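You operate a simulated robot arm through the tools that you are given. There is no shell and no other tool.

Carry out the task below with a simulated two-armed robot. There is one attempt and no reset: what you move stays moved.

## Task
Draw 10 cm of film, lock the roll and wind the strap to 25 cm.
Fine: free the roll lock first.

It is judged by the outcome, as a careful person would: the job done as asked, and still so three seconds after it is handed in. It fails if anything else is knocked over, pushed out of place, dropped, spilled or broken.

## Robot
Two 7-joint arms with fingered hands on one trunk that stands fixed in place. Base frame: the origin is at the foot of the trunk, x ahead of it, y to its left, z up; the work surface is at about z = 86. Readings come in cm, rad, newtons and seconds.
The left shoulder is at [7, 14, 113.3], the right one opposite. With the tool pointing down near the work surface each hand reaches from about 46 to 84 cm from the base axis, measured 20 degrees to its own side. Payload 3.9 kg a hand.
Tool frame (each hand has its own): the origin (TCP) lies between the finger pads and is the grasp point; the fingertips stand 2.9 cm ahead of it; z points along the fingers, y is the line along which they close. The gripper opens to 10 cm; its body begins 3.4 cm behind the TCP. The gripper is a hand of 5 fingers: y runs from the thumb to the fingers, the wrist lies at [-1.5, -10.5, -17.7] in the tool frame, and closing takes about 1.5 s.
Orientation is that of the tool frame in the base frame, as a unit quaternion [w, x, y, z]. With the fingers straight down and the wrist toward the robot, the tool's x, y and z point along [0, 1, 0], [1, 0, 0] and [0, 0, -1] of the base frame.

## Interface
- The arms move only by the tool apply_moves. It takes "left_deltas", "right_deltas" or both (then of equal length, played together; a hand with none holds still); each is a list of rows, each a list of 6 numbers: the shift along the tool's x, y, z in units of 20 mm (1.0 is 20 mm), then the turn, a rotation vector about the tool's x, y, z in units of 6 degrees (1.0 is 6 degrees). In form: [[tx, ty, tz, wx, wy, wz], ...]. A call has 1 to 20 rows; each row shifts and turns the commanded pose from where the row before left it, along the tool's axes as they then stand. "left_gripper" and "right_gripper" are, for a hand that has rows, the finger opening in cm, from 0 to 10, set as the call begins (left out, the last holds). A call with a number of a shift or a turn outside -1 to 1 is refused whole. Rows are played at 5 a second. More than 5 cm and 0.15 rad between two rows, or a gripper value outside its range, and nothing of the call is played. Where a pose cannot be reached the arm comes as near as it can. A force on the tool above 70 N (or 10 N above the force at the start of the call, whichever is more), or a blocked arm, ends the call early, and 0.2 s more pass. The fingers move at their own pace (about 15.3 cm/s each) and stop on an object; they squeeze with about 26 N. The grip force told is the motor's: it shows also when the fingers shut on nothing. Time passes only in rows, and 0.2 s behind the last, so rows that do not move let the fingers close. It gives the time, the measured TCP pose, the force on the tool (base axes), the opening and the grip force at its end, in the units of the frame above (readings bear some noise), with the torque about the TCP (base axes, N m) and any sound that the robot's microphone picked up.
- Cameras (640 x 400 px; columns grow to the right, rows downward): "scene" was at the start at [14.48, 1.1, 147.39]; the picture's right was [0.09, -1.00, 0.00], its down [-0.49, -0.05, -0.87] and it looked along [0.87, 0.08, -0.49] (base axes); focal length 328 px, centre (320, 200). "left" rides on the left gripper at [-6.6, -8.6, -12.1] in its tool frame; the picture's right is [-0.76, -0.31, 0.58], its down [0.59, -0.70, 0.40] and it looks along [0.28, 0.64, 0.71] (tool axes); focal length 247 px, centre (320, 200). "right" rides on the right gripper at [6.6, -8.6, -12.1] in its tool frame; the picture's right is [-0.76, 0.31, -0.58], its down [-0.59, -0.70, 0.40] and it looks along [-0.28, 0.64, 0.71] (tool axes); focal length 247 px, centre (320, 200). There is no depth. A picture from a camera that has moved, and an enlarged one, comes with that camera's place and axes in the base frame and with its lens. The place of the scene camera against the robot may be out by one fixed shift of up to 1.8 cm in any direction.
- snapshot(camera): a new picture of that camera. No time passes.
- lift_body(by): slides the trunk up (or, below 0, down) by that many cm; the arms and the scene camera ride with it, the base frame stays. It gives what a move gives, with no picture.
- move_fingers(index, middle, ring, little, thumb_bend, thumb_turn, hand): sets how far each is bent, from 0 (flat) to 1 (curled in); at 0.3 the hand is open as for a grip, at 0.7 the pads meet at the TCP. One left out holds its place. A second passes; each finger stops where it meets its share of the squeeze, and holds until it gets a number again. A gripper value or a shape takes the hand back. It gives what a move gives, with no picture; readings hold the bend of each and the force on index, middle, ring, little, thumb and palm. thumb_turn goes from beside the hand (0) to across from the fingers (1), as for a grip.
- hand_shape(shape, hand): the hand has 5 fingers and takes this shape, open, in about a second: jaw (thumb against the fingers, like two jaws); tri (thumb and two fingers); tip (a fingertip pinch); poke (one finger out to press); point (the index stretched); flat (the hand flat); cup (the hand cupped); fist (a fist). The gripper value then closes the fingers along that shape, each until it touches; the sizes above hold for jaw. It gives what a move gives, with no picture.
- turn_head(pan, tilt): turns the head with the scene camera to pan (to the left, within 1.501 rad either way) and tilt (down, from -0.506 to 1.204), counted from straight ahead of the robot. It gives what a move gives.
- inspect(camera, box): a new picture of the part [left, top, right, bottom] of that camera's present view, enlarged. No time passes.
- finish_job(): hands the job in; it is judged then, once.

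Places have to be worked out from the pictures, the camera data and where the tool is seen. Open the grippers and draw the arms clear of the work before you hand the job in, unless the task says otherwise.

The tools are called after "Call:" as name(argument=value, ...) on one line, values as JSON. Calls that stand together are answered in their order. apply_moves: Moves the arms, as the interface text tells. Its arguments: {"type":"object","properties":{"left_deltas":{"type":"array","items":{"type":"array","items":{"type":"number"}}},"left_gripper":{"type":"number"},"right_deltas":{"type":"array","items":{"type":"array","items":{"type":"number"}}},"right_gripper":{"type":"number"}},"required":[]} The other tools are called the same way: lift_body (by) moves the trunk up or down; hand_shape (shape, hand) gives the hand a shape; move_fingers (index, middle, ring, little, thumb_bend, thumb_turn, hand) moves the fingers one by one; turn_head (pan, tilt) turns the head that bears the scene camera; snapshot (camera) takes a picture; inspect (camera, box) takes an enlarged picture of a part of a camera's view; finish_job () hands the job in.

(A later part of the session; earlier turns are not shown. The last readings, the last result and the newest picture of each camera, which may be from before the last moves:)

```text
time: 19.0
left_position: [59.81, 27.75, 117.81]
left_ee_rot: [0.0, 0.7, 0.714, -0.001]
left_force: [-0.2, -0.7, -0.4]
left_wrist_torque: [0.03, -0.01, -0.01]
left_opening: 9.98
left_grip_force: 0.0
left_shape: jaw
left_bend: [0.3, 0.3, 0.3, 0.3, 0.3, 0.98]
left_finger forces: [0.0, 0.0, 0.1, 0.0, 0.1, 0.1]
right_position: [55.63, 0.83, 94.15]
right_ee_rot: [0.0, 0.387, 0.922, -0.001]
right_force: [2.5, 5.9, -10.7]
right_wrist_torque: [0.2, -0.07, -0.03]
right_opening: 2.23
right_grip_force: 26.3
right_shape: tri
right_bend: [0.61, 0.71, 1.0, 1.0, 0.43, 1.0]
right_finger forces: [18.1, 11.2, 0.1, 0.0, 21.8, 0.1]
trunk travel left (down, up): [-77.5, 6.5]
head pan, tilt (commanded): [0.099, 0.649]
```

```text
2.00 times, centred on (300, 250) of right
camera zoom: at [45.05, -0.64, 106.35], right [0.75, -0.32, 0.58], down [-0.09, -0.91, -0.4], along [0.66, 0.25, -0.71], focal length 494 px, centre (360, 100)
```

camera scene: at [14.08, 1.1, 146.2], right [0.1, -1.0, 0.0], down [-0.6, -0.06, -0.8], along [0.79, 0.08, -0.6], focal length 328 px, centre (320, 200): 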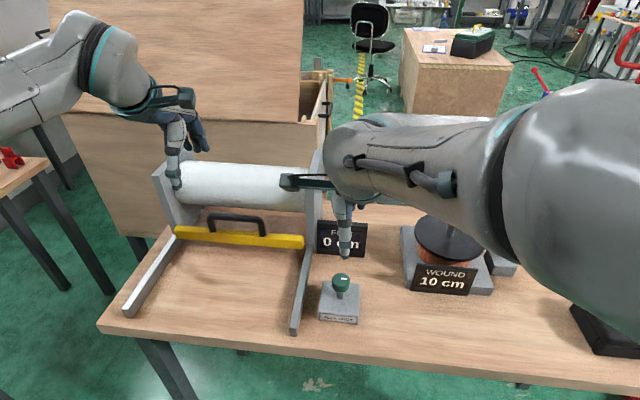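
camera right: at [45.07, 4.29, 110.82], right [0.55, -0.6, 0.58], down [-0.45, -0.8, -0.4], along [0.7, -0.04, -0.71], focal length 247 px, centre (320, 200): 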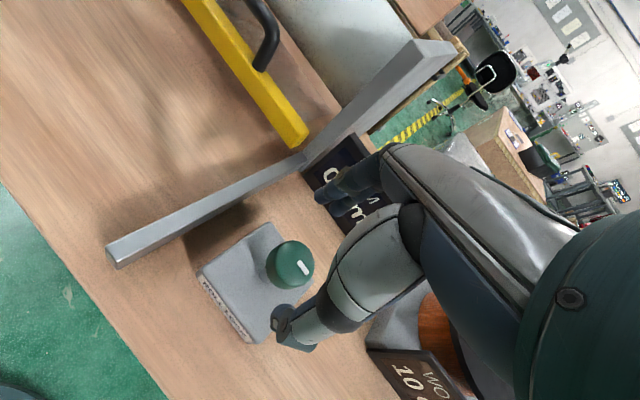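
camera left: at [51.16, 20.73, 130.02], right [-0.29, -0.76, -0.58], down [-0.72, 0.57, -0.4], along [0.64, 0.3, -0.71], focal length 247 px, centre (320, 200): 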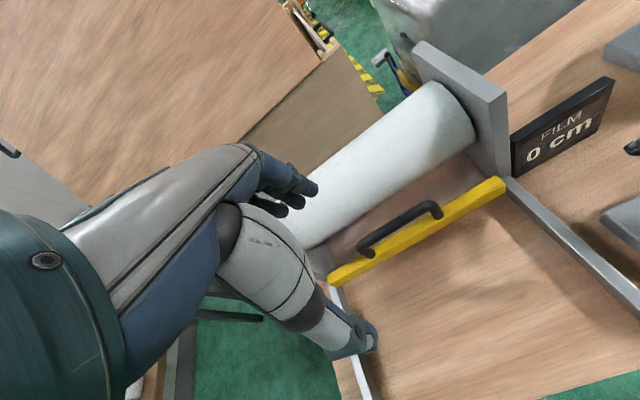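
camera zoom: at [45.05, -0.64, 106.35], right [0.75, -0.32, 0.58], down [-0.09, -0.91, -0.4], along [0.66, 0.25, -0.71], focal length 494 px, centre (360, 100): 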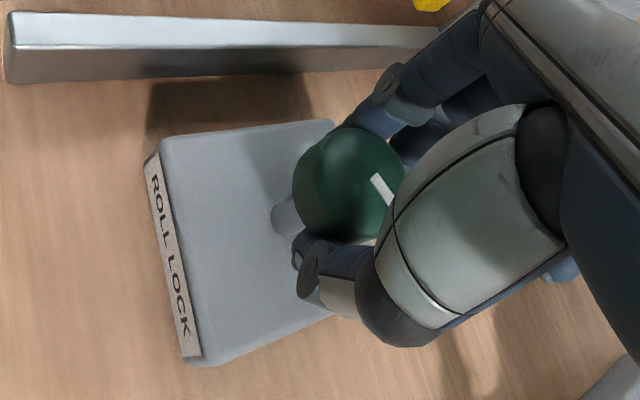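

The mark turned along with the hand at almost no torque, so it is a turning knob and counter-clockwise is free. I keep turning in that direction and listen for a click or a stop.

Call:
apply_moves(right_deltas=[[0, 0, 0, 0, 0, -0.8], [0, 0, 0, 0, 0, -0.8], [0, 0, 0, 0, 0, -0.8], [0, 0, 0, 0, 0, -0.8], [0, 0, 0, 0, 0, -0.8], [0, 0, 0, 0, 0, 0]])

Call:
inspect(camera="left", box=[480, 60, 640, 300])

Call:
inspect(camera="right", box=[180, 150, 420, 350])

```text
time: 20.4
left_position: [59.76, 27.73, 117.69]
left_ee_rot: [0.0, 0.699, 0.715, -0.001]
left_force: [-1.1, 1.3, 0.8]
left_wrist_torque: [0.01, -0.03, -0.01]
left_opening: 9.97
left_grip_force: 0.1
left_shape: jaw
left_bend: [0.3, 0.3, 0.3, 0.3, 0.3, 0.98]
left_finger forces: [0.1, 0.0, 0.0, 0.0, 0.0, 0.1]
right_position: [55.66, 0.87, 94.2]
right_ee_rot: [0.0, 0.187, 0.982, -0.001]
right_force: [6.2, 11.7, -8.4]
right_wrist_torque: [0.26, -0.08, -0.1]
right_opening: 2.18
right_grip_force: 26.0
right_shape: tri
right_bend: [0.6, 0.71, 1.0, 1.0, 0.45, 1.0]
right_finger forces: [20.1, 14.0, 0.1, 0.0, 21.3, 0.0]
trunk travel left (down, up): [-77.5, 6.5]
head pan, tilt (commanded): [0.099, 0.649]
```

```text
1.67 times, centred on (560, 180) of left
camera zoom: at [51.41, 20.98, 129.87], right [-0.29, -0.77, -0.57], down [-0.72, 0.57, -0.4], along [0.63, 0.3, -0.71], focal length 412 px, centre (-80, 233)
```

zoom: 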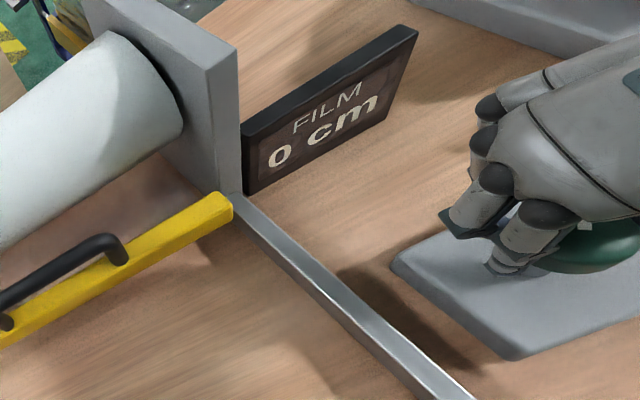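

```text
2.00 times, centred on (300, 250) of right
camera zoom: at [46.46, -4.71, 106.35], right [0.82, 0.01, 0.58], down [0.29, -0.87, -0.4], along [0.5, 0.49, -0.71], focal length 494 px, centre (360, 100)
```

zoom: 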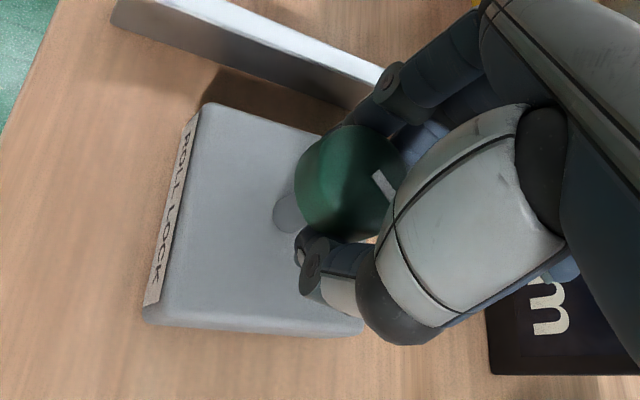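

Turned about 48 degrees so far with still low torque. I continue another 24 degrees.

Call:
apply_moves(right_deltas=[[0, 0, 0, 0, 0, -0.8], [0, 0, 0, 0, 0, -0.8], [0, 0, 0, 0, 0, -0.8], [0, 0, 0, 0, 0, -0.8], [0, 0, 0, 0, 0, -0.8], [0, 0, 0, 0, 0, 0]])

Call:
inspect(camera="left", box=[480, 60, 640, 300])

Call:
inspect(camera="right", box=[180, 150, 420, 350])

Call:
snapshot(camera="scene")

```text
time: 21.8
left_position: [59.63, 27.94, 117.68]
left_ee_rot: [0.002, 0.699, 0.715, -0.002]
left_force: [0.3, 0.1, 0.2]
left_wrist_torque: [0.03, 0.01, 0.04]
left_opening: 9.98
left_grip_force: 0.1
left_shape: jaw
left_bend: [0.3, 0.3, 0.3, 0.3, 0.3, 0.98]
left_finger forces: [0.1, 0.1, 0.0, 0.1, 0.1, 0.1]
right_position: [55.53, 1.0, 94.19]
right_ee_rot: [0.0, -0.022, 1.0, -0.001]
right_force: [5.4, 18.8, -5.0]
right_wrist_torque: [0.39, 0.0, -0.12]
right_opening: 2.13
right_grip_force: 26.1
right_shape: tri
right_bend: [0.59, 0.67, 1.0, 1.0, 0.46, 1.0]
right_finger forces: [22.1, 16.4, 0.0, 0.0, 20.9, 0.1]
trunk travel left (down, up): [-77.5, 6.5]
head pan, tilt (commanded): [0.099, 0.649]
```

```text
1.67 times, centred on (560, 180) of left
camera zoom: at [51.36, 21.11, 129.87], right [-0.29, -0.77, -0.57], down [-0.72, 0.57, -0.4], along [0.63, 0.3, -0.71], focal length 412 px, centre (-80, 233)
```

zoom: 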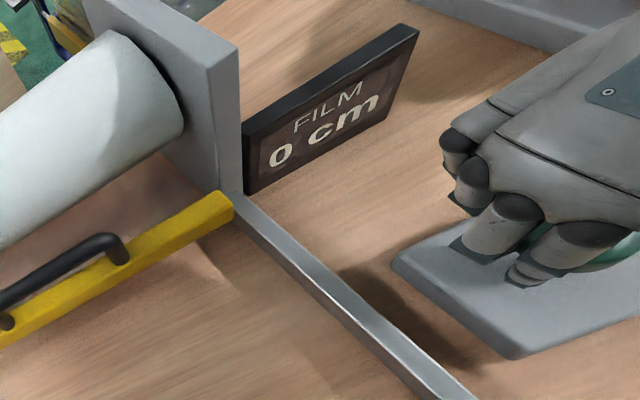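

```text
2.00 times, centred on (300, 250) of right
camera zoom: at [49.43, -7.86, 106.35], right [0.74, 0.34, 0.58], down [0.62, -0.68, -0.4], along [0.25, 0.65, -0.71], focal length 494 px, centre (360, 100)
```

zoom: 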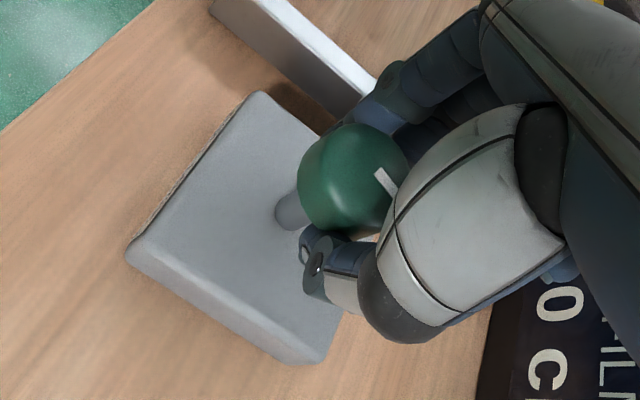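

```text
taken
camera scene: at [14.31, 1.55, 146.17], right [0.1, -0.99, 0.0], down [-0.6, -0.06, -0.8], along [0.79, 0.08, -0.61], focal length 328 px, centre (320, 200)
```

scene: 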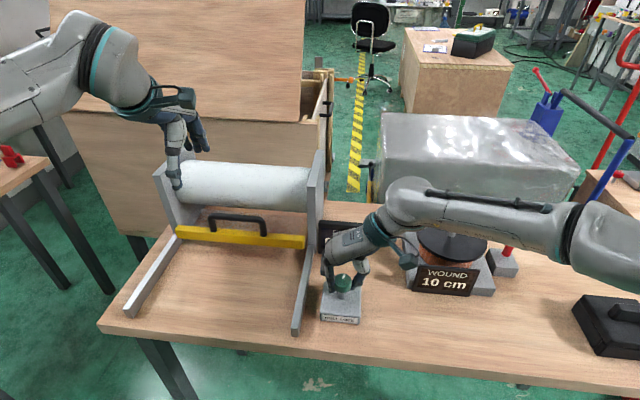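

72 degrees turned with no slip (the mark stays put in the hand view), but a sideways force of 19 N has built up. I ease 3 mm toward +y to relieve it and continue turning 20 degrees.

Call:
apply_moves(right_deltas=[[0, 0.15, 0, 0, 0, 0], [0, 0, 0, 0, 0, -0.8], [0, 0, 0, 0, 0, -0.8], [0, 0, 0, 0, 0, -0.8], [0, 0, 0, 0, 0, -0.6], [0, 0, 0, 0, 0, 0]])

Call:
inspect(camera="right", box=[180, 150, 420, 350])

Call:
inspect(camera="scene", box=[290, 180, 470, 340])

```text
time: 23.2
left_position: [59.71, 27.77, 117.74]
left_ee_rot: [0.001, 0.699, 0.715, -0.002]
left_force: [0.9, -0.2, 0.4]
left_wrist_torque: [0.0, 0.02, 0.0]
left_opening: 9.99
left_grip_force: 0.1
left_shape: jaw
left_bend: [0.3, 0.3, 0.3, 0.3, 0.3, 0.98]
left_finger forces: [0.0, 0.0, 0.1, 0.1, 0.0, 0.0]
right_position: [55.56, 1.11, 94.07]
right_ee_rot: [-0.001, -0.178, 0.984, -0.001]
right_force: [1.1, 17.3, -6.9]
right_wrist_torque: [0.26, 0.11, -0.22]
right_opening: 2.12
right_grip_force: 26.4
right_shape: tri
right_bend: [0.6, 0.67, 1.0, 1.0, 0.46, 1.0]
right_finger forces: [21.9, 16.0, 0.1, 0.0, 21.0, 0.1]
trunk travel left (down, up): [-77.5, 6.5]
head pan, tilt (commanded): [0.099, 0.649]
```

```text
2.00 times, centred on (300, 250) of right
camera zoom: at [52.41, -9.17, 106.35], right [0.6, 0.55, 0.58], down [0.8, -0.45, -0.4], along [0.04, 0.7, -0.71], focal length 494 px, centre (360, 100)
```

zoom: 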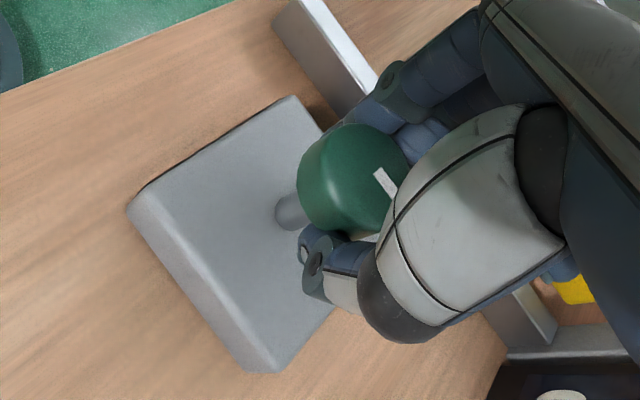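

```text
2.50 times, centred on (380, 260) of scene
camera zoom: at [14.23, 1.5, 146.18], right [0.1, -0.99, 0.0], down [-0.6, -0.06, -0.8], along [0.79, 0.08, -0.61], focal length 821 px, centre (170, 50)
```

zoom: 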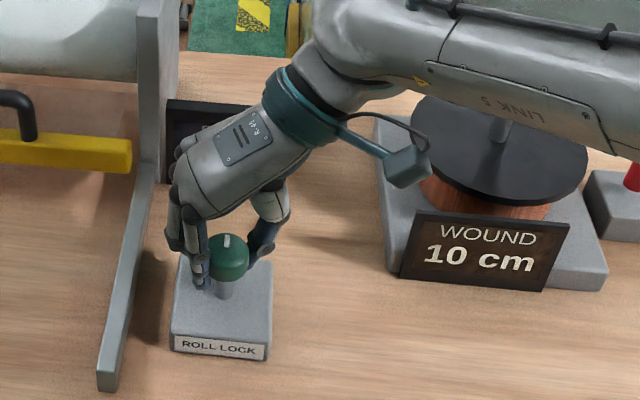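

The mark now points straight away from the robot, a quarter turn from where it started, and the resisting torque has risen slightly. I probe a few degrees further to see whether this is the stop.

Call:
apply_moves(right_deltas=[[0, 0.15, 0, 0, 0, 0], [0, 0, 0, 0, 0, -0.6], [0, 0, 0, 0, 0, -0.6], [0, 0, 0, 0, 0, 0]])

Call:
inspect(camera="right", box=[180, 150, 420, 350])

```text
time: 24.2
left_position: [59.79, 27.69, 117.65]
left_ee_rot: [-0.001, 0.699, 0.715, -0.001]
left_force: [-0.3, -0.5, -0.5]
left_wrist_torque: [0.02, 0.0, -0.01]
left_opening: 9.99
left_grip_force: 0.1
left_shape: jaw
left_bend: [0.3, 0.3, 0.3, 0.3, 0.3, 0.98]
left_finger forces: [0.0, 0.0, 0.0, 0.1, 0.0, 0.0]
right_position: [55.57, 1.34, 94.05]
right_ee_rot: [0.0, -0.238, 0.971, -0.001]
right_force: [5.8, 7.8, -8.8]
right_wrist_torque: [0.15, 0.02, -0.27]
right_opening: 2.12
right_grip_force: 27.0
right_shape: tri
right_bend: [0.6, 0.71, 1.0, 1.0, 0.46, 0.99]
right_finger forces: [18.3, 16.3, 0.0, 0.0, 23.4, 0.0]
trunk travel left (down, up): [-77.5, 6.5]
head pan, tilt (commanded): [0.099, 0.649]
```

```text
2.00 times, centred on (300, 250) of right
camera zoom: at [53.75, -9.3, 106.33], right [0.53, 0.62, 0.58], down [0.85, -0.35, -0.4], along [-0.05, 0.7, -0.71], focal length 494 px, centre (360, 100)
```

zoom: 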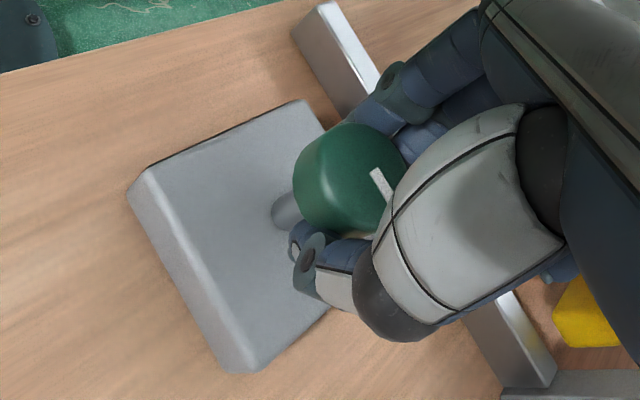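

I release the knob, rise and look at where the mark stays.

Call:
apply_moves(right_deltas=[[0, 0, 0, 0, 0, 0], [0, 0, 0, 0, 0, 0], [0, 0, 0, 0, 0, 0], [0, 0, 0, 0, 0, 0], [0, 0, -0.6, 0, 0, 0], [0, 0, -0.8, 0, 0, 0], [0, 0, -0.9, 0, 0, 0], [0, 0, -0.9, 0, 0, 0], [0, 0, -0.9, 0, 0, 0], [0, 0, 0, 0, 0, 0]], right_gripper=8)

Call:
snapshot(camera="right")

Call:
inspect(camera="scene", box=[290, 180, 470, 340])

Call:
inspect(camera="left", box=[480, 60, 640, 300])

```text
time: 26.4
left_position: [59.66, 27.59, 117.92]
left_ee_rot: [0.0, 0.699, 0.715, -0.001]
left_force: [-0.3, 0.3, -0.2]
left_wrist_torque: [-0.01, -0.01, 0.0]
left_opening: 9.96
left_grip_force: 0.1
left_shape: jaw
left_bend: [0.3, 0.3, 0.3, 0.3, 0.3, 0.98]
left_finger forces: [0.0, 0.0, 0.1, 0.1, 0.0, 0.0]
right_position: [55.28, 1.35, 102.3]
right_ee_rot: [0.0, -0.239, 0.971, 0.001]
right_force: [-0.2, -0.3, -0.4]
right_wrist_torque: [-0.01, 0.0, -0.02]
right_opening: 7.97
right_grip_force: 0.1
right_shape: tri
right_bend: [0.38, 0.33, 0.99, 0.99, 0.3, 0.99]
right_finger forces: [0.1, 0.0, 0.0, 0.0, 0.1, 0.0]
trunk travel left (down, up): [-77.5, 6.5]
head pan, tilt (commanded): [0.099, 0.649]
```

```text
taken
camera right: at [53.46, -9.3, 114.48], right [0.53, 0.62, 0.58], down [0.85, -0.35, -0.4], along [-0.05, 0.7, -0.71], focal length 247 px, centre (320, 200)
```

right: 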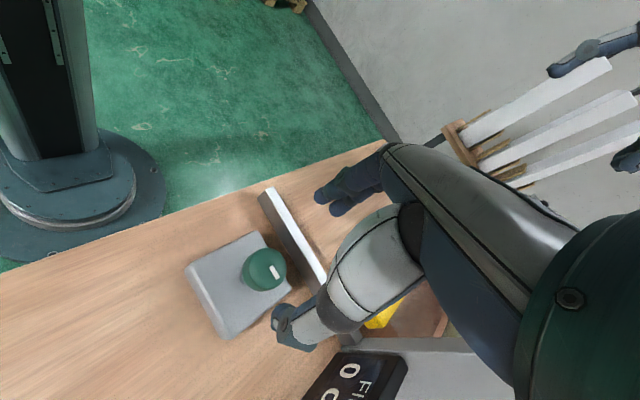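

```text
2.50 times, centred on (380, 260) of scene
camera zoom: at [14.13, 1.12, 146.2], right [0.1, -1.0, 0.0], down [-0.6, -0.06, -0.8], along [0.79, 0.08, -0.6], focal length 821 px, centre (170, 50)
```

zoom: 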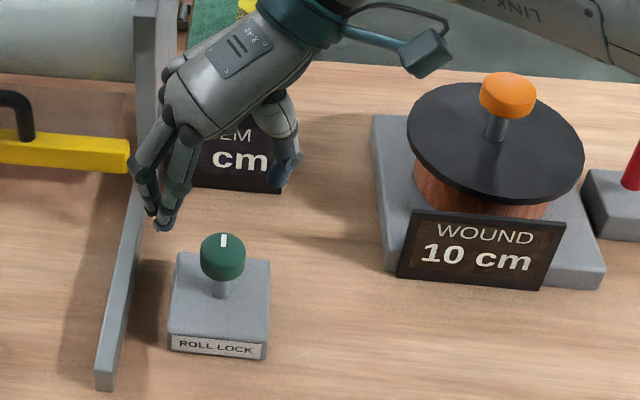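

```text
1.67 times, centred on (560, 180) of left
camera zoom: at [51.2, 20.72, 130.0], right [-0.29, -0.76, -0.58], down [-0.72, 0.57, -0.4], along [0.63, 0.3, -0.71], focal length 412 px, centre (-80, 233)
```

zoom: 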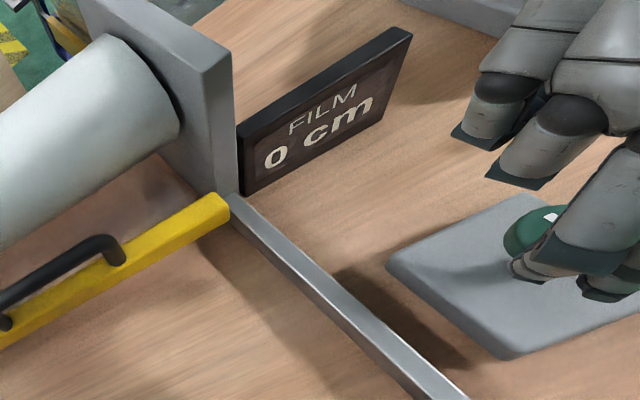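

The lock knob now sits a quarter turn round (mark pointing away) and stays there. Triangulating the film handle gives its bar at about x = 66.8, y = 19–31, top z ≈ 99, with the roll front near x = 73; I move the left hand above it with a narrower opening and move the right hand aside to clear the view of the display.

Call:
apply_moves(right_deltas=[[0, 0, -0.8, 0, 0, 0], [0.464, -0.886, -0.6, 0, 0, 0], [0.464, -0.886, -0.6, 0, 0, 0], [0.464, -0.886, -0.6, 0, 0, 0], [0.464, -0.886, -0.6, 0, 0, 0], [0.464, -0.886, -0.6, 0, 0, 0], [0, 0, 0, 0, 0, 0], [0, 0, 0, 0, 0, 0], [0, 0, 0, 0, 0, 0]], left_deltas=[[-0.16, 0.44, 0.74, 0, 0, 0], [-0.16, 0.44, 0.74, 0, 0, 0], [-0.16, 0.44, 0.74, 0, 0, 0], [-0.16, 0.44, 0.74, 0, 0, 0], [-0.16, 0.44, 0.74, 0, 0, 0], [-0.16, 0.44, 0.74, 0, 0, 0], [-0.16, 0.44, 0.74, 0, 0, 0], [-0.16, 0.44, 0.74, 0, 0, 0], [0, 0, 0, 0, 0, 0]], left_gripper=6)

Call:
snapshot(camera="left")

Call:
snapshot(camera="scene")

Call:
snapshot(camera="right")

```text
time: 28.4
left_position: [66.63, 25.23, 106.15]
left_ee_rot: [0.0, 0.699, 0.716, 0.0]
left_force: [-0.8, 0.0, -0.7]
left_wrist_torque: [0.0, -0.01, 0.03]
left_opening: 6.02
left_grip_force: 0.1
left_shape: jaw
left_bend: [0.4, 0.39, 0.73, 0.44, 0.3, 1.0]
left_finger forces: [0.1, 0.1, 0.1, 0.1, 0.0, 0.1]
right_position: [55.29, -9.0, 109.86]
right_ee_rot: [0.001, -0.239, 0.971, 0.0]
right_force: [-0.1, -0.9, 0.0]
right_wrist_torque: [0.02, 0.02, -0.04]
right_opening: 7.98
right_grip_force: 0.1
right_shape: tri
right_bend: [0.38, 0.33, 0.99, 0.99, 0.3, 0.99]
right_finger forces: [0.1, 0.0, 0.1, 0.0, 0.1, 0.0]
trunk travel left (down, up): [-77.5, 6.5]
head pan, tilt (commanded): [0.099, 0.649]
```

```text
taken
camera left: at [58.24, 18.38, 118.39], right [-0.29, -0.76, -0.58], down [-0.72, 0.57, -0.4], along [0.64, 0.3, -0.71], focal length 247 px, centre (320, 200)
```

left: 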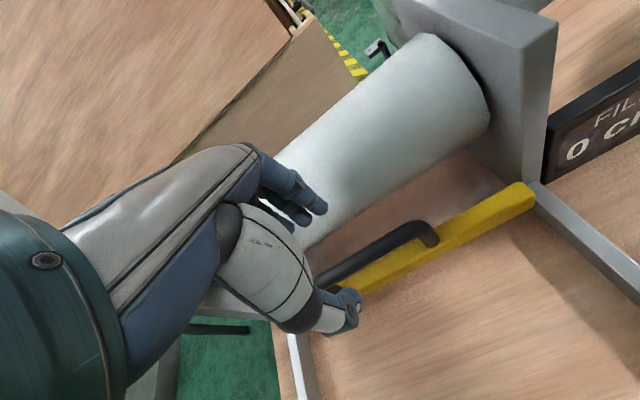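

```text
taken
camera scene: at [14.04, 1.12, 146.21], right [0.1, -1.0, 0.0], down [-0.6, -0.06, -0.8], along [0.79, 0.08, -0.6], focal length 328 px, centre (320, 200)
```

scene: 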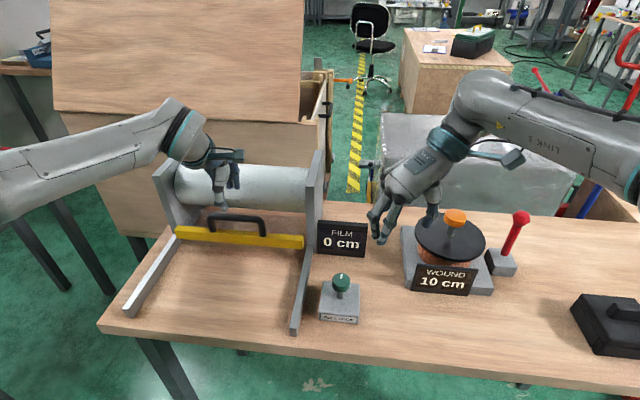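

```text
taken
camera right: at [53.61, -19.65, 122.07], right [0.53, 0.62, 0.58], down [0.85, -0.35, -0.4], along [-0.05, 0.7, -0.71], focal length 247 px, centre (320, 200)
```

right: 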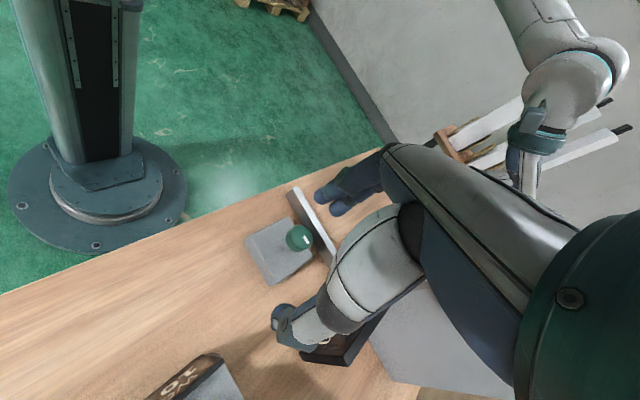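

I zoom in on the handle and the left hand from the scene and left cameras to refine the handle's place.

Call:
inspect(camera="scene", box=[150, 140, 330, 260])

Call:
inspect(camera="left", box=[240, 130, 560, 330])

```text
3.33 times, centred on (240, 200) of scene
camera zoom: at [14.04, 1.12, 146.21], right [0.1, -1.0, 0.0], down [-0.6, -0.06, -0.8], along [0.79, 0.08, -0.6], focal length 1094 px, centre (587, 200)
```

zoom: 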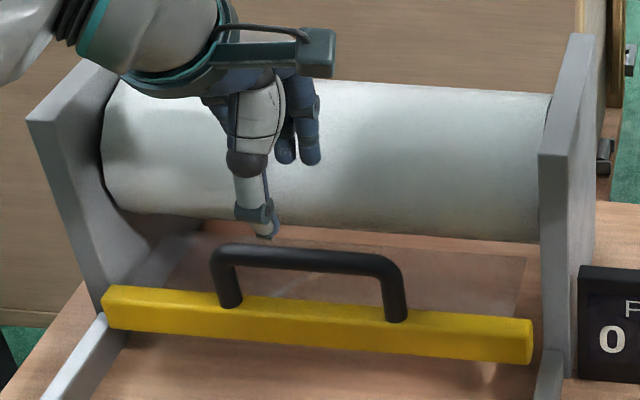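

```text
2.00 times, centred on (400, 230) of left
camera zoom: at [58.24, 18.38, 118.39], right [-0.29, -0.76, -0.58], down [-0.72, 0.57, -0.4], along [0.64, 0.3, -0.71], focal length 494 px, centre (160, 140)
```

zoom: 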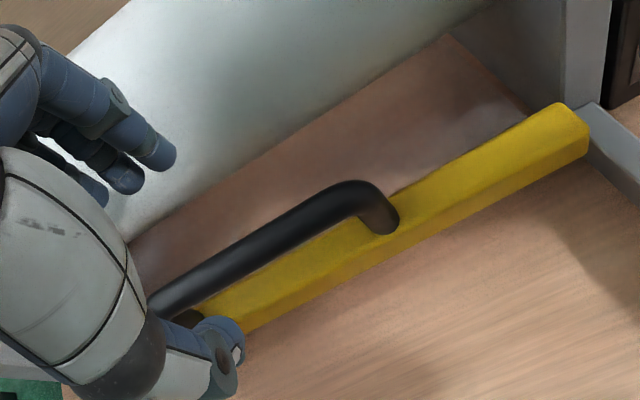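

The handle's bar is at about x = 67.2, z ≈ 98.5, centred on y ≈ 25. I descend halfway with a small forward correction and check clearance to the roll.

Call:
apply_moves(left_deltas=[[0, 0.2, 0.5, 0, 0, 0], [0, 0, 0.5, 0, 0, 0], [0, 0, 0.5, 0, 0, 0], [0, 0, 0.5, 0, 0, 0], [0, 0, 0, 0, 0, 0]])

Call:
inspect(camera="scene", box=[150, 140, 330, 260])

Call:
inspect(camera="left", box=[240, 130, 560, 330])

```text
time: 29.6
left_position: [67.22, 25.17, 102.13]
left_ee_rot: [0.0, 0.699, 0.715, 0.0]
left_force: [0.2, 0.2, -0.4]
left_wrist_torque: [0.0, 0.01, -0.01]
left_opening: 6.03
left_grip_force: 0.0
left_shape: jaw
left_bend: [0.4, 0.39, 0.73, 0.44, 0.3, 1.0]
left_finger forces: [0.0, 0.0, 0.0, 0.1, 0.0, 0.1]
right_position: [55.44, -8.95, 109.86]
right_ee_rot: [0.001, -0.239, 0.971, 0.0]
right_force: [-0.1, 0.2, 0.0]
right_wrist_torque: [0.03, 0.02, -0.01]
right_opening: 7.98
right_grip_force: 0.1
right_shape: tri
right_bend: [0.38, 0.33, 0.99, 0.99, 0.3, 0.99]
right_finger forces: [0.1, 0.0, 0.0, 0.0, 0.0, 0.1]
trunk travel left (down, up): [-77.5, 6.5]
head pan, tilt (commanded): [0.099, 0.649]
```

```text
3.33 times, centred on (240, 200) of scene
camera zoom: at [14.07, 1.12, 146.2], right [0.1, -1.0, 0.0], down [-0.6, -0.06, -0.8], along [0.79, 0.08, -0.6], focal length 1094 px, centre (587, 200)
```

zoom: 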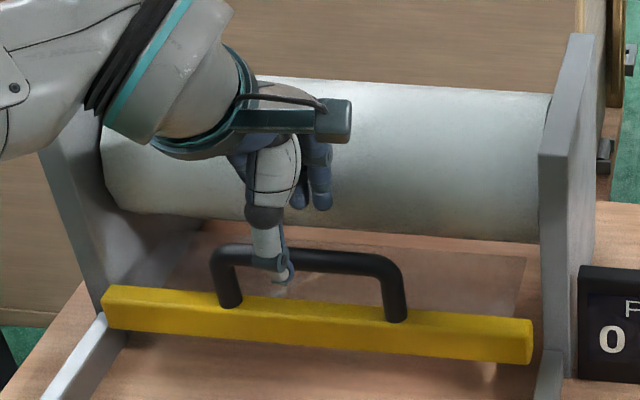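

```text
2.00 times, centred on (400, 230) of left
camera zoom: at [58.8, 18.32, 114.22], right [-0.29, -0.76, -0.58], down [-0.72, 0.57, -0.4], along [0.64, 0.3, -0.71], focal length 494 px, centre (160, 140)
```

zoom: 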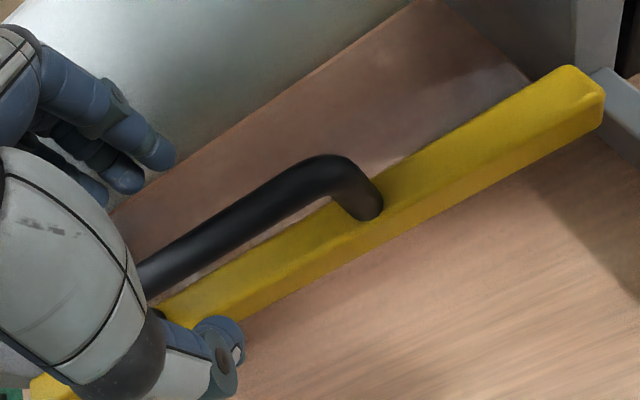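

Alignment is good: the handle bar lies about under the TCP with the fingers clear of the roll. I shift 4 mm to the right and descend to TCP z ≈ 98.4.

Call:
apply_moves(left_deltas=[[-0.2, 0.03, 0.4, 0, 0, 0], [0, 0, 0.5, 0, 0, 0], [0, 0, 0.5, 0, 0, 0], [0, 0, 0.43, 0, 0, 0], [0, 0, 0, 0, 0, 0]])

Call:
inspect(camera="scene", box=[150, 140, 330, 260])

Call:
inspect(camera="left", box=[240, 130, 560, 330])

```text
time: 30.8
left_position: [66.58, 24.49, 99.22]
left_ee_rot: [0.002, 0.699, 0.715, 0.003]
left_force: [-24.5, 1.1, 18.9]
left_wrist_torque: [0.18, -1.46, 0.37]
left_opening: 5.54
left_grip_force: 0.0
left_shape: jaw
left_bend: [0.4, 0.46, 0.73, 0.44, 0.3, 1.0]
left_finger forces: [0.0, 30.6, 0.0, 0.0, 0.0, 0.1]
right_position: [54.64, -9.03, 110.26]
right_ee_rot: [0.004, -0.239, 0.971, 0.0]
right_force: [-0.8, -0.2, -0.2]
right_wrist_torque: [-0.01, 0.03, -0.04]
right_opening: 7.99
right_grip_force: 0.0
right_shape: tri
right_bend: [0.38, 0.33, 0.99, 0.99, 0.3, 0.99]
right_finger forces: [0.0, 0.1, 0.1, 0.1, 0.0, 0.1]
trunk travel left (down, up): [-77.5, 6.5]
head pan, tilt (commanded): [0.099, 0.649]
```

```text
3.33 times, centred on (240, 200) of scene
camera zoom: at [13.09, 1.0, 146.31], right [0.1, -0.99, 0.0], down [-0.6, -0.06, -0.8], along [0.8, 0.08, -0.6], focal length 1094 px, centre (587, 200)
```

zoom: 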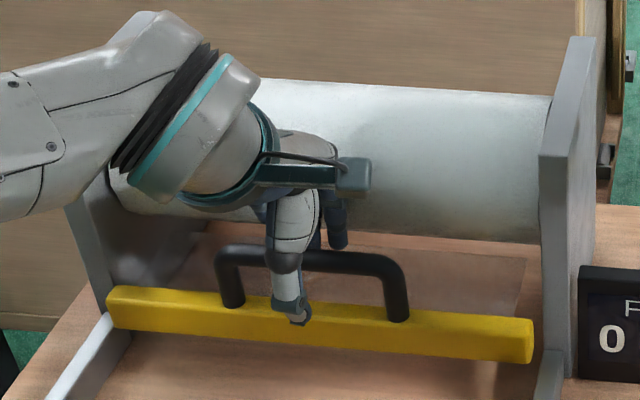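

```text
2.00 times, centred on (400, 230) of left
camera zoom: at [58.11, 17.69, 111.19], right [-0.28, -0.76, -0.58], down [-0.71, 0.57, -0.4], along [0.64, 0.3, -0.71], focal length 494 px, centre (160, 140)
```

zoom: 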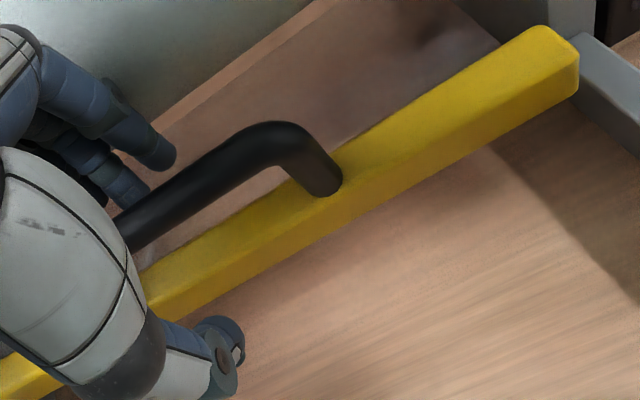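

The middle finger touched the roll's front (force −24 N in x, +19 N up) while the handle is already level with the TCP between thumb and fingers. I back off slightly up and toward the robot, then close on the handle.

Call:
apply_moves(left_deltas=[[0, -0.3, -0.4, 0, 0, 0], [0, 0, 0, 0, 0, 0]])

Call:
inspect(camera="left", box=[240, 130, 560, 330])

Call:
inspect(camera="scene", box=[150, 140, 380, 290])

```text
time: 31.4
left_position: [66.53, 24.56, 99.13]
left_ee_rot: [-0.001, 0.699, 0.715, -0.002]
left_force: [-11.5, 0.5, -1.5]
left_wrist_torque: [-0.02, -0.11, 0.16]
left_opening: 5.63
left_grip_force: 0.0
left_shape: jaw
left_bend: [0.4, 0.45, 0.73, 0.44, 0.3, 1.0]
left_finger forces: [0.1, 12.2, 0.1, 0.1, 0.1, 0.0]
right_position: [55.22, -8.99, 110.04]
right_ee_rot: [0.002, -0.238, 0.971, -0.001]
right_force: [0.6, 0.7, -0.1]
right_wrist_torque: [-0.01, -0.02, -0.04]
right_opening: 7.97
right_grip_force: 0.0
right_shape: tri
right_bend: [0.38, 0.33, 0.99, 0.99, 0.3, 0.99]
right_finger forces: [0.1, 0.1, 0.0, 0.1, 0.0, 0.0]
trunk travel left (down, up): [-77.5, 6.5]
head pan, tilt (commanded): [0.099, 0.649]
```

```text
2.00 times, centred on (400, 230) of left
camera zoom: at [58.17, 17.76, 111.38], right [-0.29, -0.76, -0.58], down [-0.72, 0.57, -0.4], along [0.63, 0.3, -0.71], focal length 494 px, centre (160, 140)
```

zoom: 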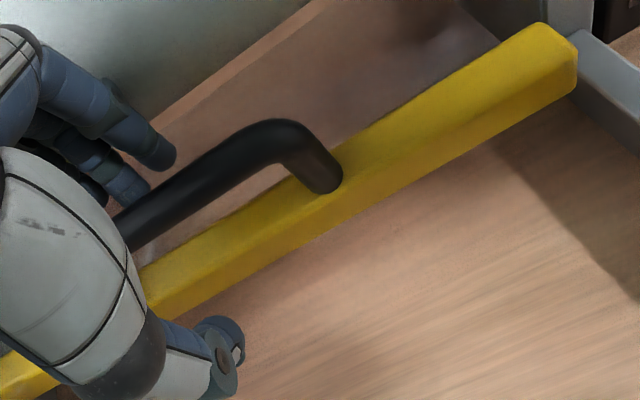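

```text
2.67 times, centred on (265, 215) of scene
camera zoom: at [13.84, 1.12, 146.2], right [0.1, -1.0, 0.0], down [-0.6, -0.06, -0.8], along [0.79, 0.08, -0.6], focal length 875 px, centre (467, 160)
```

zoom: 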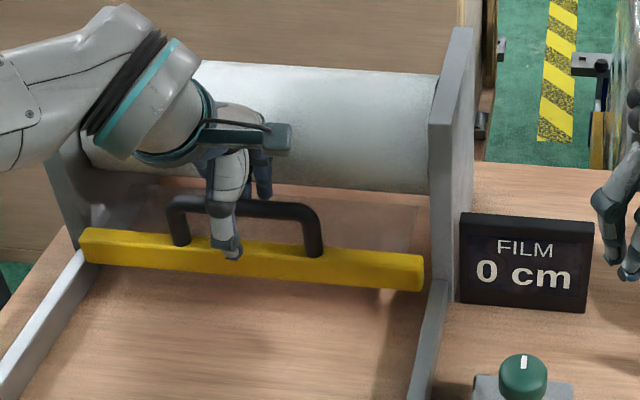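

Force has dropped to 11 N and the handle lies at the TCP. I close the left hand on the handle, which also takes the fingers off the roll.

Call:
apply_moves(left_deltas=[[0, 0, 0, 0, 0, 0], [0, 0, 0, 0, 0, 0], [0, 0, 0, 0, 0, 0], [0, 0, 0, 0, 0, 0], [0, 0, 0, 0, 0, 0], [0, 0, 0, 0, 0, 0], [0, 0, 0, 0, 0, 0], [0, 0, 0, 0, 0, 0]], left_gripper=0)

Call:
inspect(camera="left", box=[240, 130, 560, 330])

Call:
inspect(camera="scene", box=[150, 140, 380, 290])

```text
time: 33.2
left_position: [66.84, 24.57, 99.44]
left_ee_rot: [0.0, 0.699, 0.715, 0.001]
left_force: [0.7, 0.3, 4.0]
left_wrist_torque: [0.03, -0.1, -0.09]
left_opening: 1.09
left_grip_force: 26.0
left_shape: jaw
left_bend: [0.47, 0.49, 0.75, 0.54, 0.7, 1.0]
left_finger forces: [13.0, 7.2, 3.4, 0.0, 22.8, 0.0]
right_position: [55.45, -9.01, 109.85]
right_ee_rot: [0.001, -0.239, 0.971, 0.0]
right_force: [0.8, 0.6, 1.1]
right_wrist_torque: [-0.02, -0.03, 0.0]
right_opening: 7.98
right_grip_force: 0.1
right_shape: tri
right_bend: [0.38, 0.33, 0.99, 0.99, 0.3, 0.99]
right_finger forces: [0.0, 0.1, 0.0, 0.0, 0.0, 0.0]
trunk travel left (down, up): [-77.5, 6.5]
head pan, tilt (commanded): [0.099, 0.649]
```

```text
2.00 times, centred on (400, 230) of left
camera zoom: at [58.35, 17.76, 111.53], right [-0.29, -0.76, -0.58], down [-0.72, 0.57, -0.4], along [0.64, 0.3, -0.71], focal length 494 px, centre (160, 140)
```

zoom: 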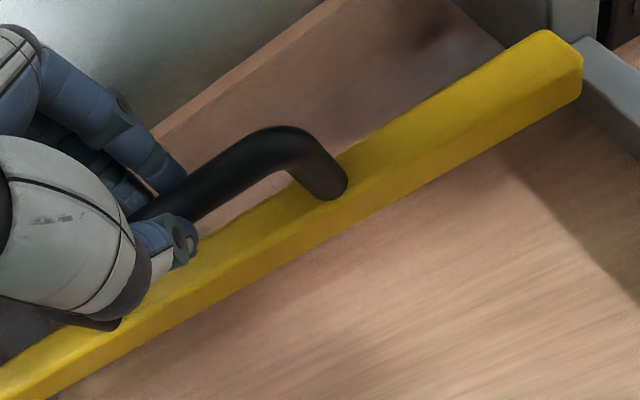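

```text
2.67 times, centred on (265, 215) of scene
camera zoom: at [14.03, 1.13, 146.21], right [0.1, -1.0, 0.0], down [-0.6, -0.06, -0.8], along [0.79, 0.08, -0.6], focal length 875 px, centre (467, 160)
```

zoom: 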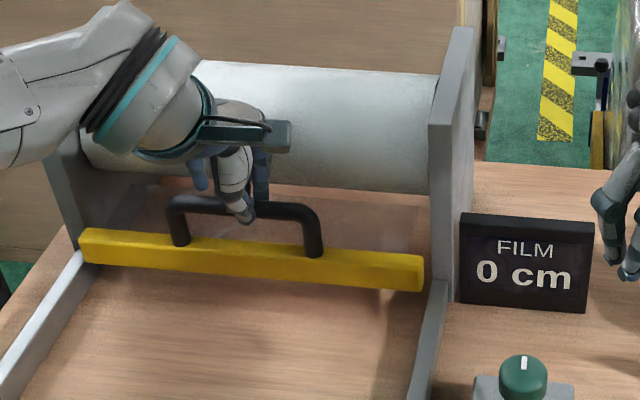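

A firm grip on the handle (26 N, thumb in front, three fingers behind). I pull about 1 cm along the rails (slightly toward +y since the frame is turned about 3 degrees) and check that the roll gives film.

Call:
apply_moves(left_deltas=[[0.012, -0.17, 0, 0, 0, 0], [0.012, -0.17, 0, 0, 0, 0], [0.012, -0.17, 0, 0, 0, 0], [0, 0, 0, 0, 0, 0]])

Call:
inspect(camera="scene", box=[150, 140, 380, 290])

```text
time: 34.2
left_position: [65.63, 24.55, 99.4]
left_ee_rot: [0.001, 0.7, 0.715, 0.001]
left_force: [3.4, 3.6, 7.6]
left_wrist_torque: [0.16, -0.19, -0.03]
left_opening: 1.12
left_grip_force: 26.2
left_shape: jaw
left_bend: [0.47, 0.48, 0.75, 0.54, 0.7, 1.0]
left_finger forces: [15.2, 8.5, 4.1, 0.0, 23.0, 0.0]
right_position: [55.38, -8.9, 109.98]
right_ee_rot: [0.001, -0.238, 0.971, 0.0]
right_force: [-0.7, -0.6, -1.4]
right_wrist_torque: [-0.04, 0.03, -0.01]
right_opening: 7.96
right_grip_force: 0.1
right_shape: tri
right_bend: [0.38, 0.33, 0.99, 0.99, 0.3, 0.99]
right_finger forces: [0.0, 0.1, 0.0, 0.1, 0.1, 0.1]
trunk travel left (down, up): [-77.5, 6.5]
head pan, tilt (commanded): [0.099, 0.649]
```

```text
2.67 times, centred on (265, 215) of scene
camera zoom: at [14.04, 1.16, 146.21], right [0.1, -0.99, 0.0], down [-0.6, -0.06, -0.8], along [0.79, 0.08, -0.6], focal length 875 px, centre (467, 160)
```

zoom: 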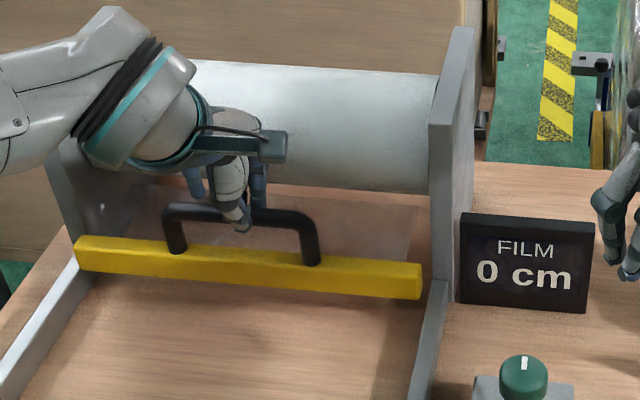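

The bar moved 1.2 cm with only 3 N, so the lock is free; the display still says 0 cm. I pull another centimetre to see how the display counts.

Call:
apply_moves(left_deltas=[[0.014, -0.17, 0, 0, 0, 0], [0.014, -0.17, 0, 0, 0, 0], [0.014, -0.17, 0, 0, 0, 0], [0, 0, 0, 0, 0, 0]])

Call:
inspect(camera="scene", box=[150, 140, 380, 290])

```text
time: 35.2
left_position: [64.69, 24.58, 99.3]
left_ee_rot: [0.001, 0.7, 0.714, 0.001]
left_force: [3.2, -0.2, 9.4]
left_wrist_torque: [0.06, -0.27, -0.11]
left_opening: 1.12
left_grip_force: 25.8
left_shape: jaw
left_bend: [0.47, 0.48, 0.75, 0.54, 0.7, 1.0]
left_finger forces: [15.3, 8.6, 4.1, 0.1, 23.2, 0.1]
right_position: [55.4, -8.98, 109.77]
right_ee_rot: [0.001, -0.239, 0.971, 0.0]
right_force: [-0.2, 0.2, -1.0]
right_wrist_torque: [-0.02, -0.03, -0.02]
right_opening: 7.96
right_grip_force: 0.1
right_shape: tri
right_bend: [0.38, 0.33, 0.99, 0.99, 0.3, 0.99]
right_finger forces: [0.0, 0.0, 0.0, 0.0, 0.0, 0.0]
trunk travel left (down, up): [-77.5, 6.5]
head pan, tilt (commanded): [0.099, 0.649]
```

```text
2.67 times, centred on (265, 215) of scene
camera zoom: at [14.02, 1.03, 146.21], right [0.1, -1.0, 0.0], down [-0.6, -0.06, -0.8], along [0.79, 0.08, -0.6], focal length 875 px, centre (467, 160)
```

zoom: 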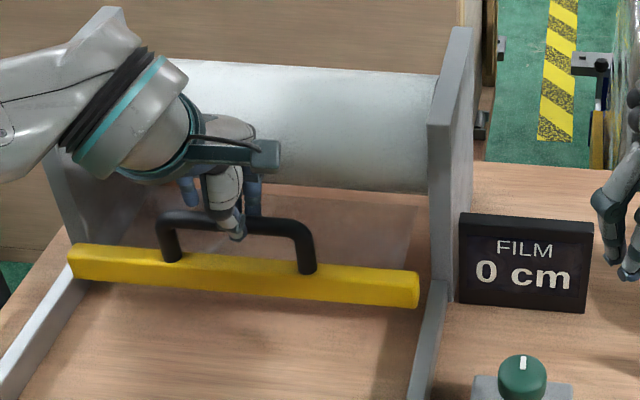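

2.1 cm pulled, display still 0; it may count in coarse steps. I pull 2 cm more and check.

Call:
apply_moves(left_deltas=[[0.014, -0.2, 0, 0, 0, 0], [0.014, -0.2, 0, 0, 0, 0], [0.014, -0.2, 0, 0, 0, 0], [0.014, -0.2, 0, 0, 0, 0], [0.014, -0.2, 0, 0, 0, 0], [0, 0, 0, 0, 0, 0]])

Call:
inspect(camera="scene", box=[150, 140, 380, 290])

```text
time: 36.6
left_position: [62.67, 24.81, 99.39]
left_ee_rot: [0.0, 0.699, 0.715, 0.001]
left_force: [4.0, -2.9, 9.7]
left_wrist_torque: [0.02, -0.25, -0.14]
left_opening: 1.1
left_grip_force: 25.9
left_shape: jaw
left_bend: [0.47, 0.48, 0.75, 0.54, 0.7, 1.0]
left_finger forces: [15.4, 8.8, 4.1, 0.0, 23.8, 0.0]
right_position: [55.29, -9.16, 109.82]
right_ee_rot: [0.002, -0.238, 0.971, 0.0]
right_force: [-1.2, -0.7, -0.1]
right_wrist_torque: [0.0, -0.02, 0.02]
right_opening: 7.96
right_grip_force: 0.1
right_shape: tri
right_bend: [0.38, 0.33, 0.99, 0.99, 0.3, 0.99]
right_finger forces: [0.0, 0.0, 0.0, 0.0, 0.0, 0.0]
trunk travel left (down, up): [-77.5, 6.5]
head pan, tilt (commanded): [0.099, 0.649]
```

```text
2.67 times, centred on (265, 215) of scene
camera zoom: at [14.0, 0.99, 146.21], right [0.1, -1.0, 0.0], down [-0.6, -0.06, -0.8], along [0.79, 0.08, -0.6], focal length 875 px, centre (467, 160)
```

zoom: 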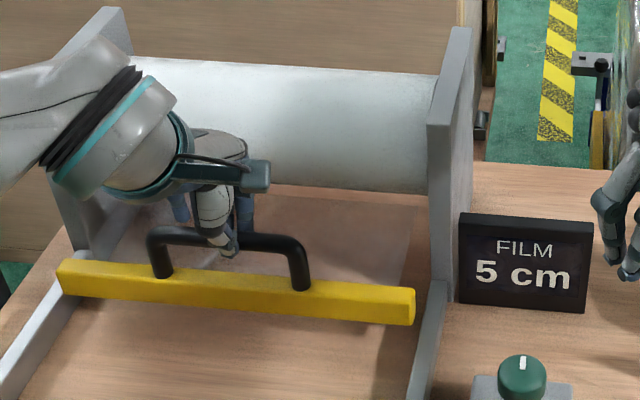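

The display reads in 5 cm steps: it flipped to 5 somewhere between 2.1 and 4.2 cm, i.e. rounding to the nearest 5. I will use the flip from 5 to 10 (expected at 7.5 cm) to calibrate, so I pull 2.9 cm further to about 7.1.

Call:
apply_moves(left_deltas=[[0.008, -0.207, 0, 0, 0, 0], [0.008, -0.207, 0, 0, 0, 0], [0.008, -0.207, 0, 0, 0, 0], [0.008, -0.207, 0, 0, 0, 0], [0.008, -0.207, 0, 0, 0, 0], [0.008, -0.207, 0, 0, 0, 0], [0.008, -0.207, 0, 0, 0, 0], [0, 0, 0, 0, 0, 0]])

Call:
inspect(camera="scene", box=[150, 140, 380, 290])

```text
time: 38.4
left_position: [59.71, 24.76, 99.38]
left_ee_rot: [-0.001, 0.7, 0.714, 0.001]
left_force: [2.7, -6.7, 8.3]
left_wrist_torque: [-0.09, -0.21, -0.21]
left_opening: 1.13
left_grip_force: 25.4
left_shape: jaw
left_bend: [0.47, 0.48, 0.75, 0.54, 0.7, 1.0]
left_finger forces: [15.2, 8.7, 3.9, 0.1, 23.5, 0.0]
right_position: [55.5, -9.09, 109.85]
right_ee_rot: [0.002, -0.239, 0.971, 0.0]
right_force: [0.4, 0.0, 0.0]
right_wrist_torque: [0.01, -0.01, 0.0]
right_opening: 7.97
right_grip_force: 0.0
right_shape: tri
right_bend: [0.38, 0.33, 0.99, 0.99, 0.3, 0.99]
right_finger forces: [0.0, 0.1, 0.0, 0.0, 0.0, 0.0]
trunk travel left (down, up): [-77.5, 6.5]
head pan, tilt (commanded): [0.099, 0.649]
```

```text
2.67 times, centred on (265, 215) of scene
camera zoom: at [14.02, 0.91, 146.21], right [0.1, -1.0, 0.0], down [-0.6, -0.06, -0.8], along [0.79, 0.08, -0.6], focal length 875 px, centre (467, 160)
```

zoom: 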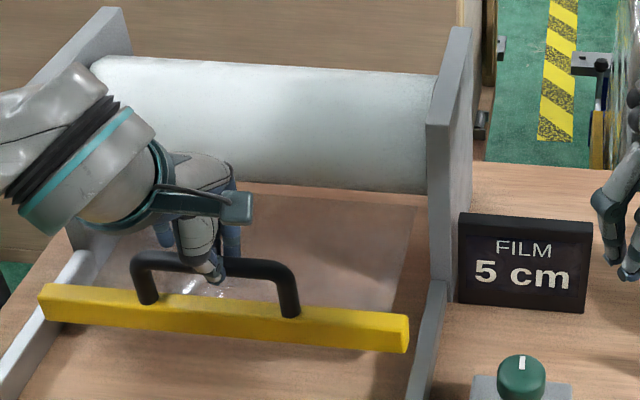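

7.1 cm drawn and still showing 5, as expected. I correct 2 mm sideways to relieve the −7 N side force and creep on 3 mm.

Call:
apply_moves(left_deltas=[[-0.1, 0, 0, 0, 0, 0], [0, -0.15, 0, 0, 0, 0], [0, 0, 0, 0, 0, 0]])

Call:
inspect(camera="scene", box=[300, 210, 390, 270])

```text
time: 39.2
left_position: [59.48, 24.74, 99.51]
left_ee_rot: [0.001, 0.699, 0.715, 0.001]
left_force: [3.9, 3.1, 8.6]
left_wrist_torque: [0.09, -0.24, -0.09]
left_opening: 1.13
left_grip_force: 26.2
left_shape: jaw
left_bend: [0.47, 0.48, 0.75, 0.54, 0.7, 1.0]
left_finger forces: [15.2, 8.7, 4.1, 0.1, 23.8, 0.1]
right_position: [55.32, -9.05, 109.85]
right_ee_rot: [0.001, -0.239, 0.971, 0.001]
right_force: [-0.1, 0.1, -0.4]
right_wrist_torque: [-0.03, 0.01, 0.01]
right_opening: 7.99
right_grip_force: 0.2
right_shape: tri
right_bend: [0.38, 0.33, 0.99, 0.99, 0.3, 0.99]
right_finger forces: [0.0, 0.0, 0.0, 0.1, 0.0, 0.0]
trunk travel left (down, up): [-77.5, 6.5]
head pan, tilt (commanded): [0.099, 0.649]
```

```text
6.67 times, centred on (345, 240) of scene
camera zoom: at [14.03, 1.12, 146.21], right [0.1, -0.99, 0.0], down [-0.6, -0.06, -0.8], along [0.79, 0.08, -0.6], focal length 2188 px, centre (153, -67)
```

zoom: 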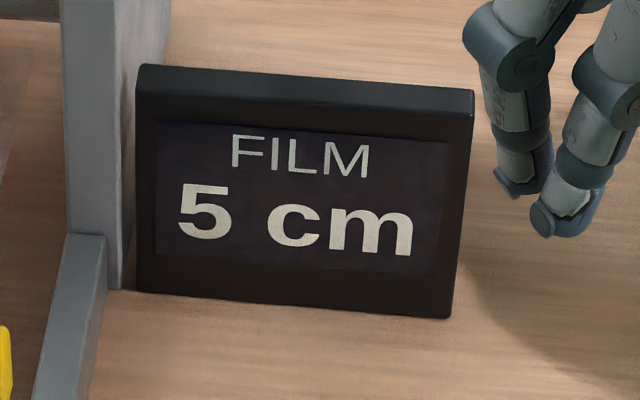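

Still 5 at 7.35 cm. I creep on 2 mm.

Call:
apply_moves(left_deltas=[[0.005, -0.1, 0, 0, 0, 0], [0, 0, 0, 0, 0, 0]])

Call:
inspect(camera="scene", box=[300, 210, 390, 270])

```text
time: 39.8
left_position: [59.26, 24.74, 99.46]
left_ee_rot: [0.0, 0.699, 0.715, 0.001]
left_force: [3.7, 3.4, 7.1]
left_wrist_torque: [0.13, -0.25, -0.01]
left_opening: 1.13
left_grip_force: 26.0
left_shape: jaw
left_bend: [0.47, 0.48, 0.75, 0.54, 0.7, 1.0]
left_finger forces: [15.2, 8.6, 4.0, 0.0, 23.1, 0.0]
right_position: [55.47, -9.02, 109.77]
right_ee_rot: [0.001, -0.239, 0.971, 0.0]
right_force: [-0.3, -0.2, -0.6]
right_wrist_torque: [-0.02, 0.0, -0.02]
right_opening: 7.96
right_grip_force: 0.0
right_shape: tri
right_bend: [0.38, 0.33, 0.99, 0.99, 0.3, 0.99]
right_finger forces: [0.1, 0.0, 0.0, 0.0, 0.0, 0.1]
trunk travel left (down, up): [-77.5, 6.5]
head pan, tilt (commanded): [0.099, 0.649]
```

```text
6.67 times, centred on (345, 240) of scene
camera zoom: at [14.06, 1.16, 146.2], right [0.1, -0.99, 0.0], down [-0.6, -0.06, -0.8], along [0.79, 0.08, -0.6], focal length 2188 px, centre (153, -67)
```

zoom: 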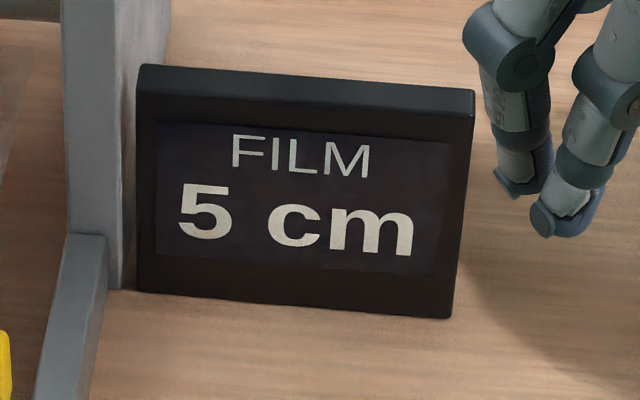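

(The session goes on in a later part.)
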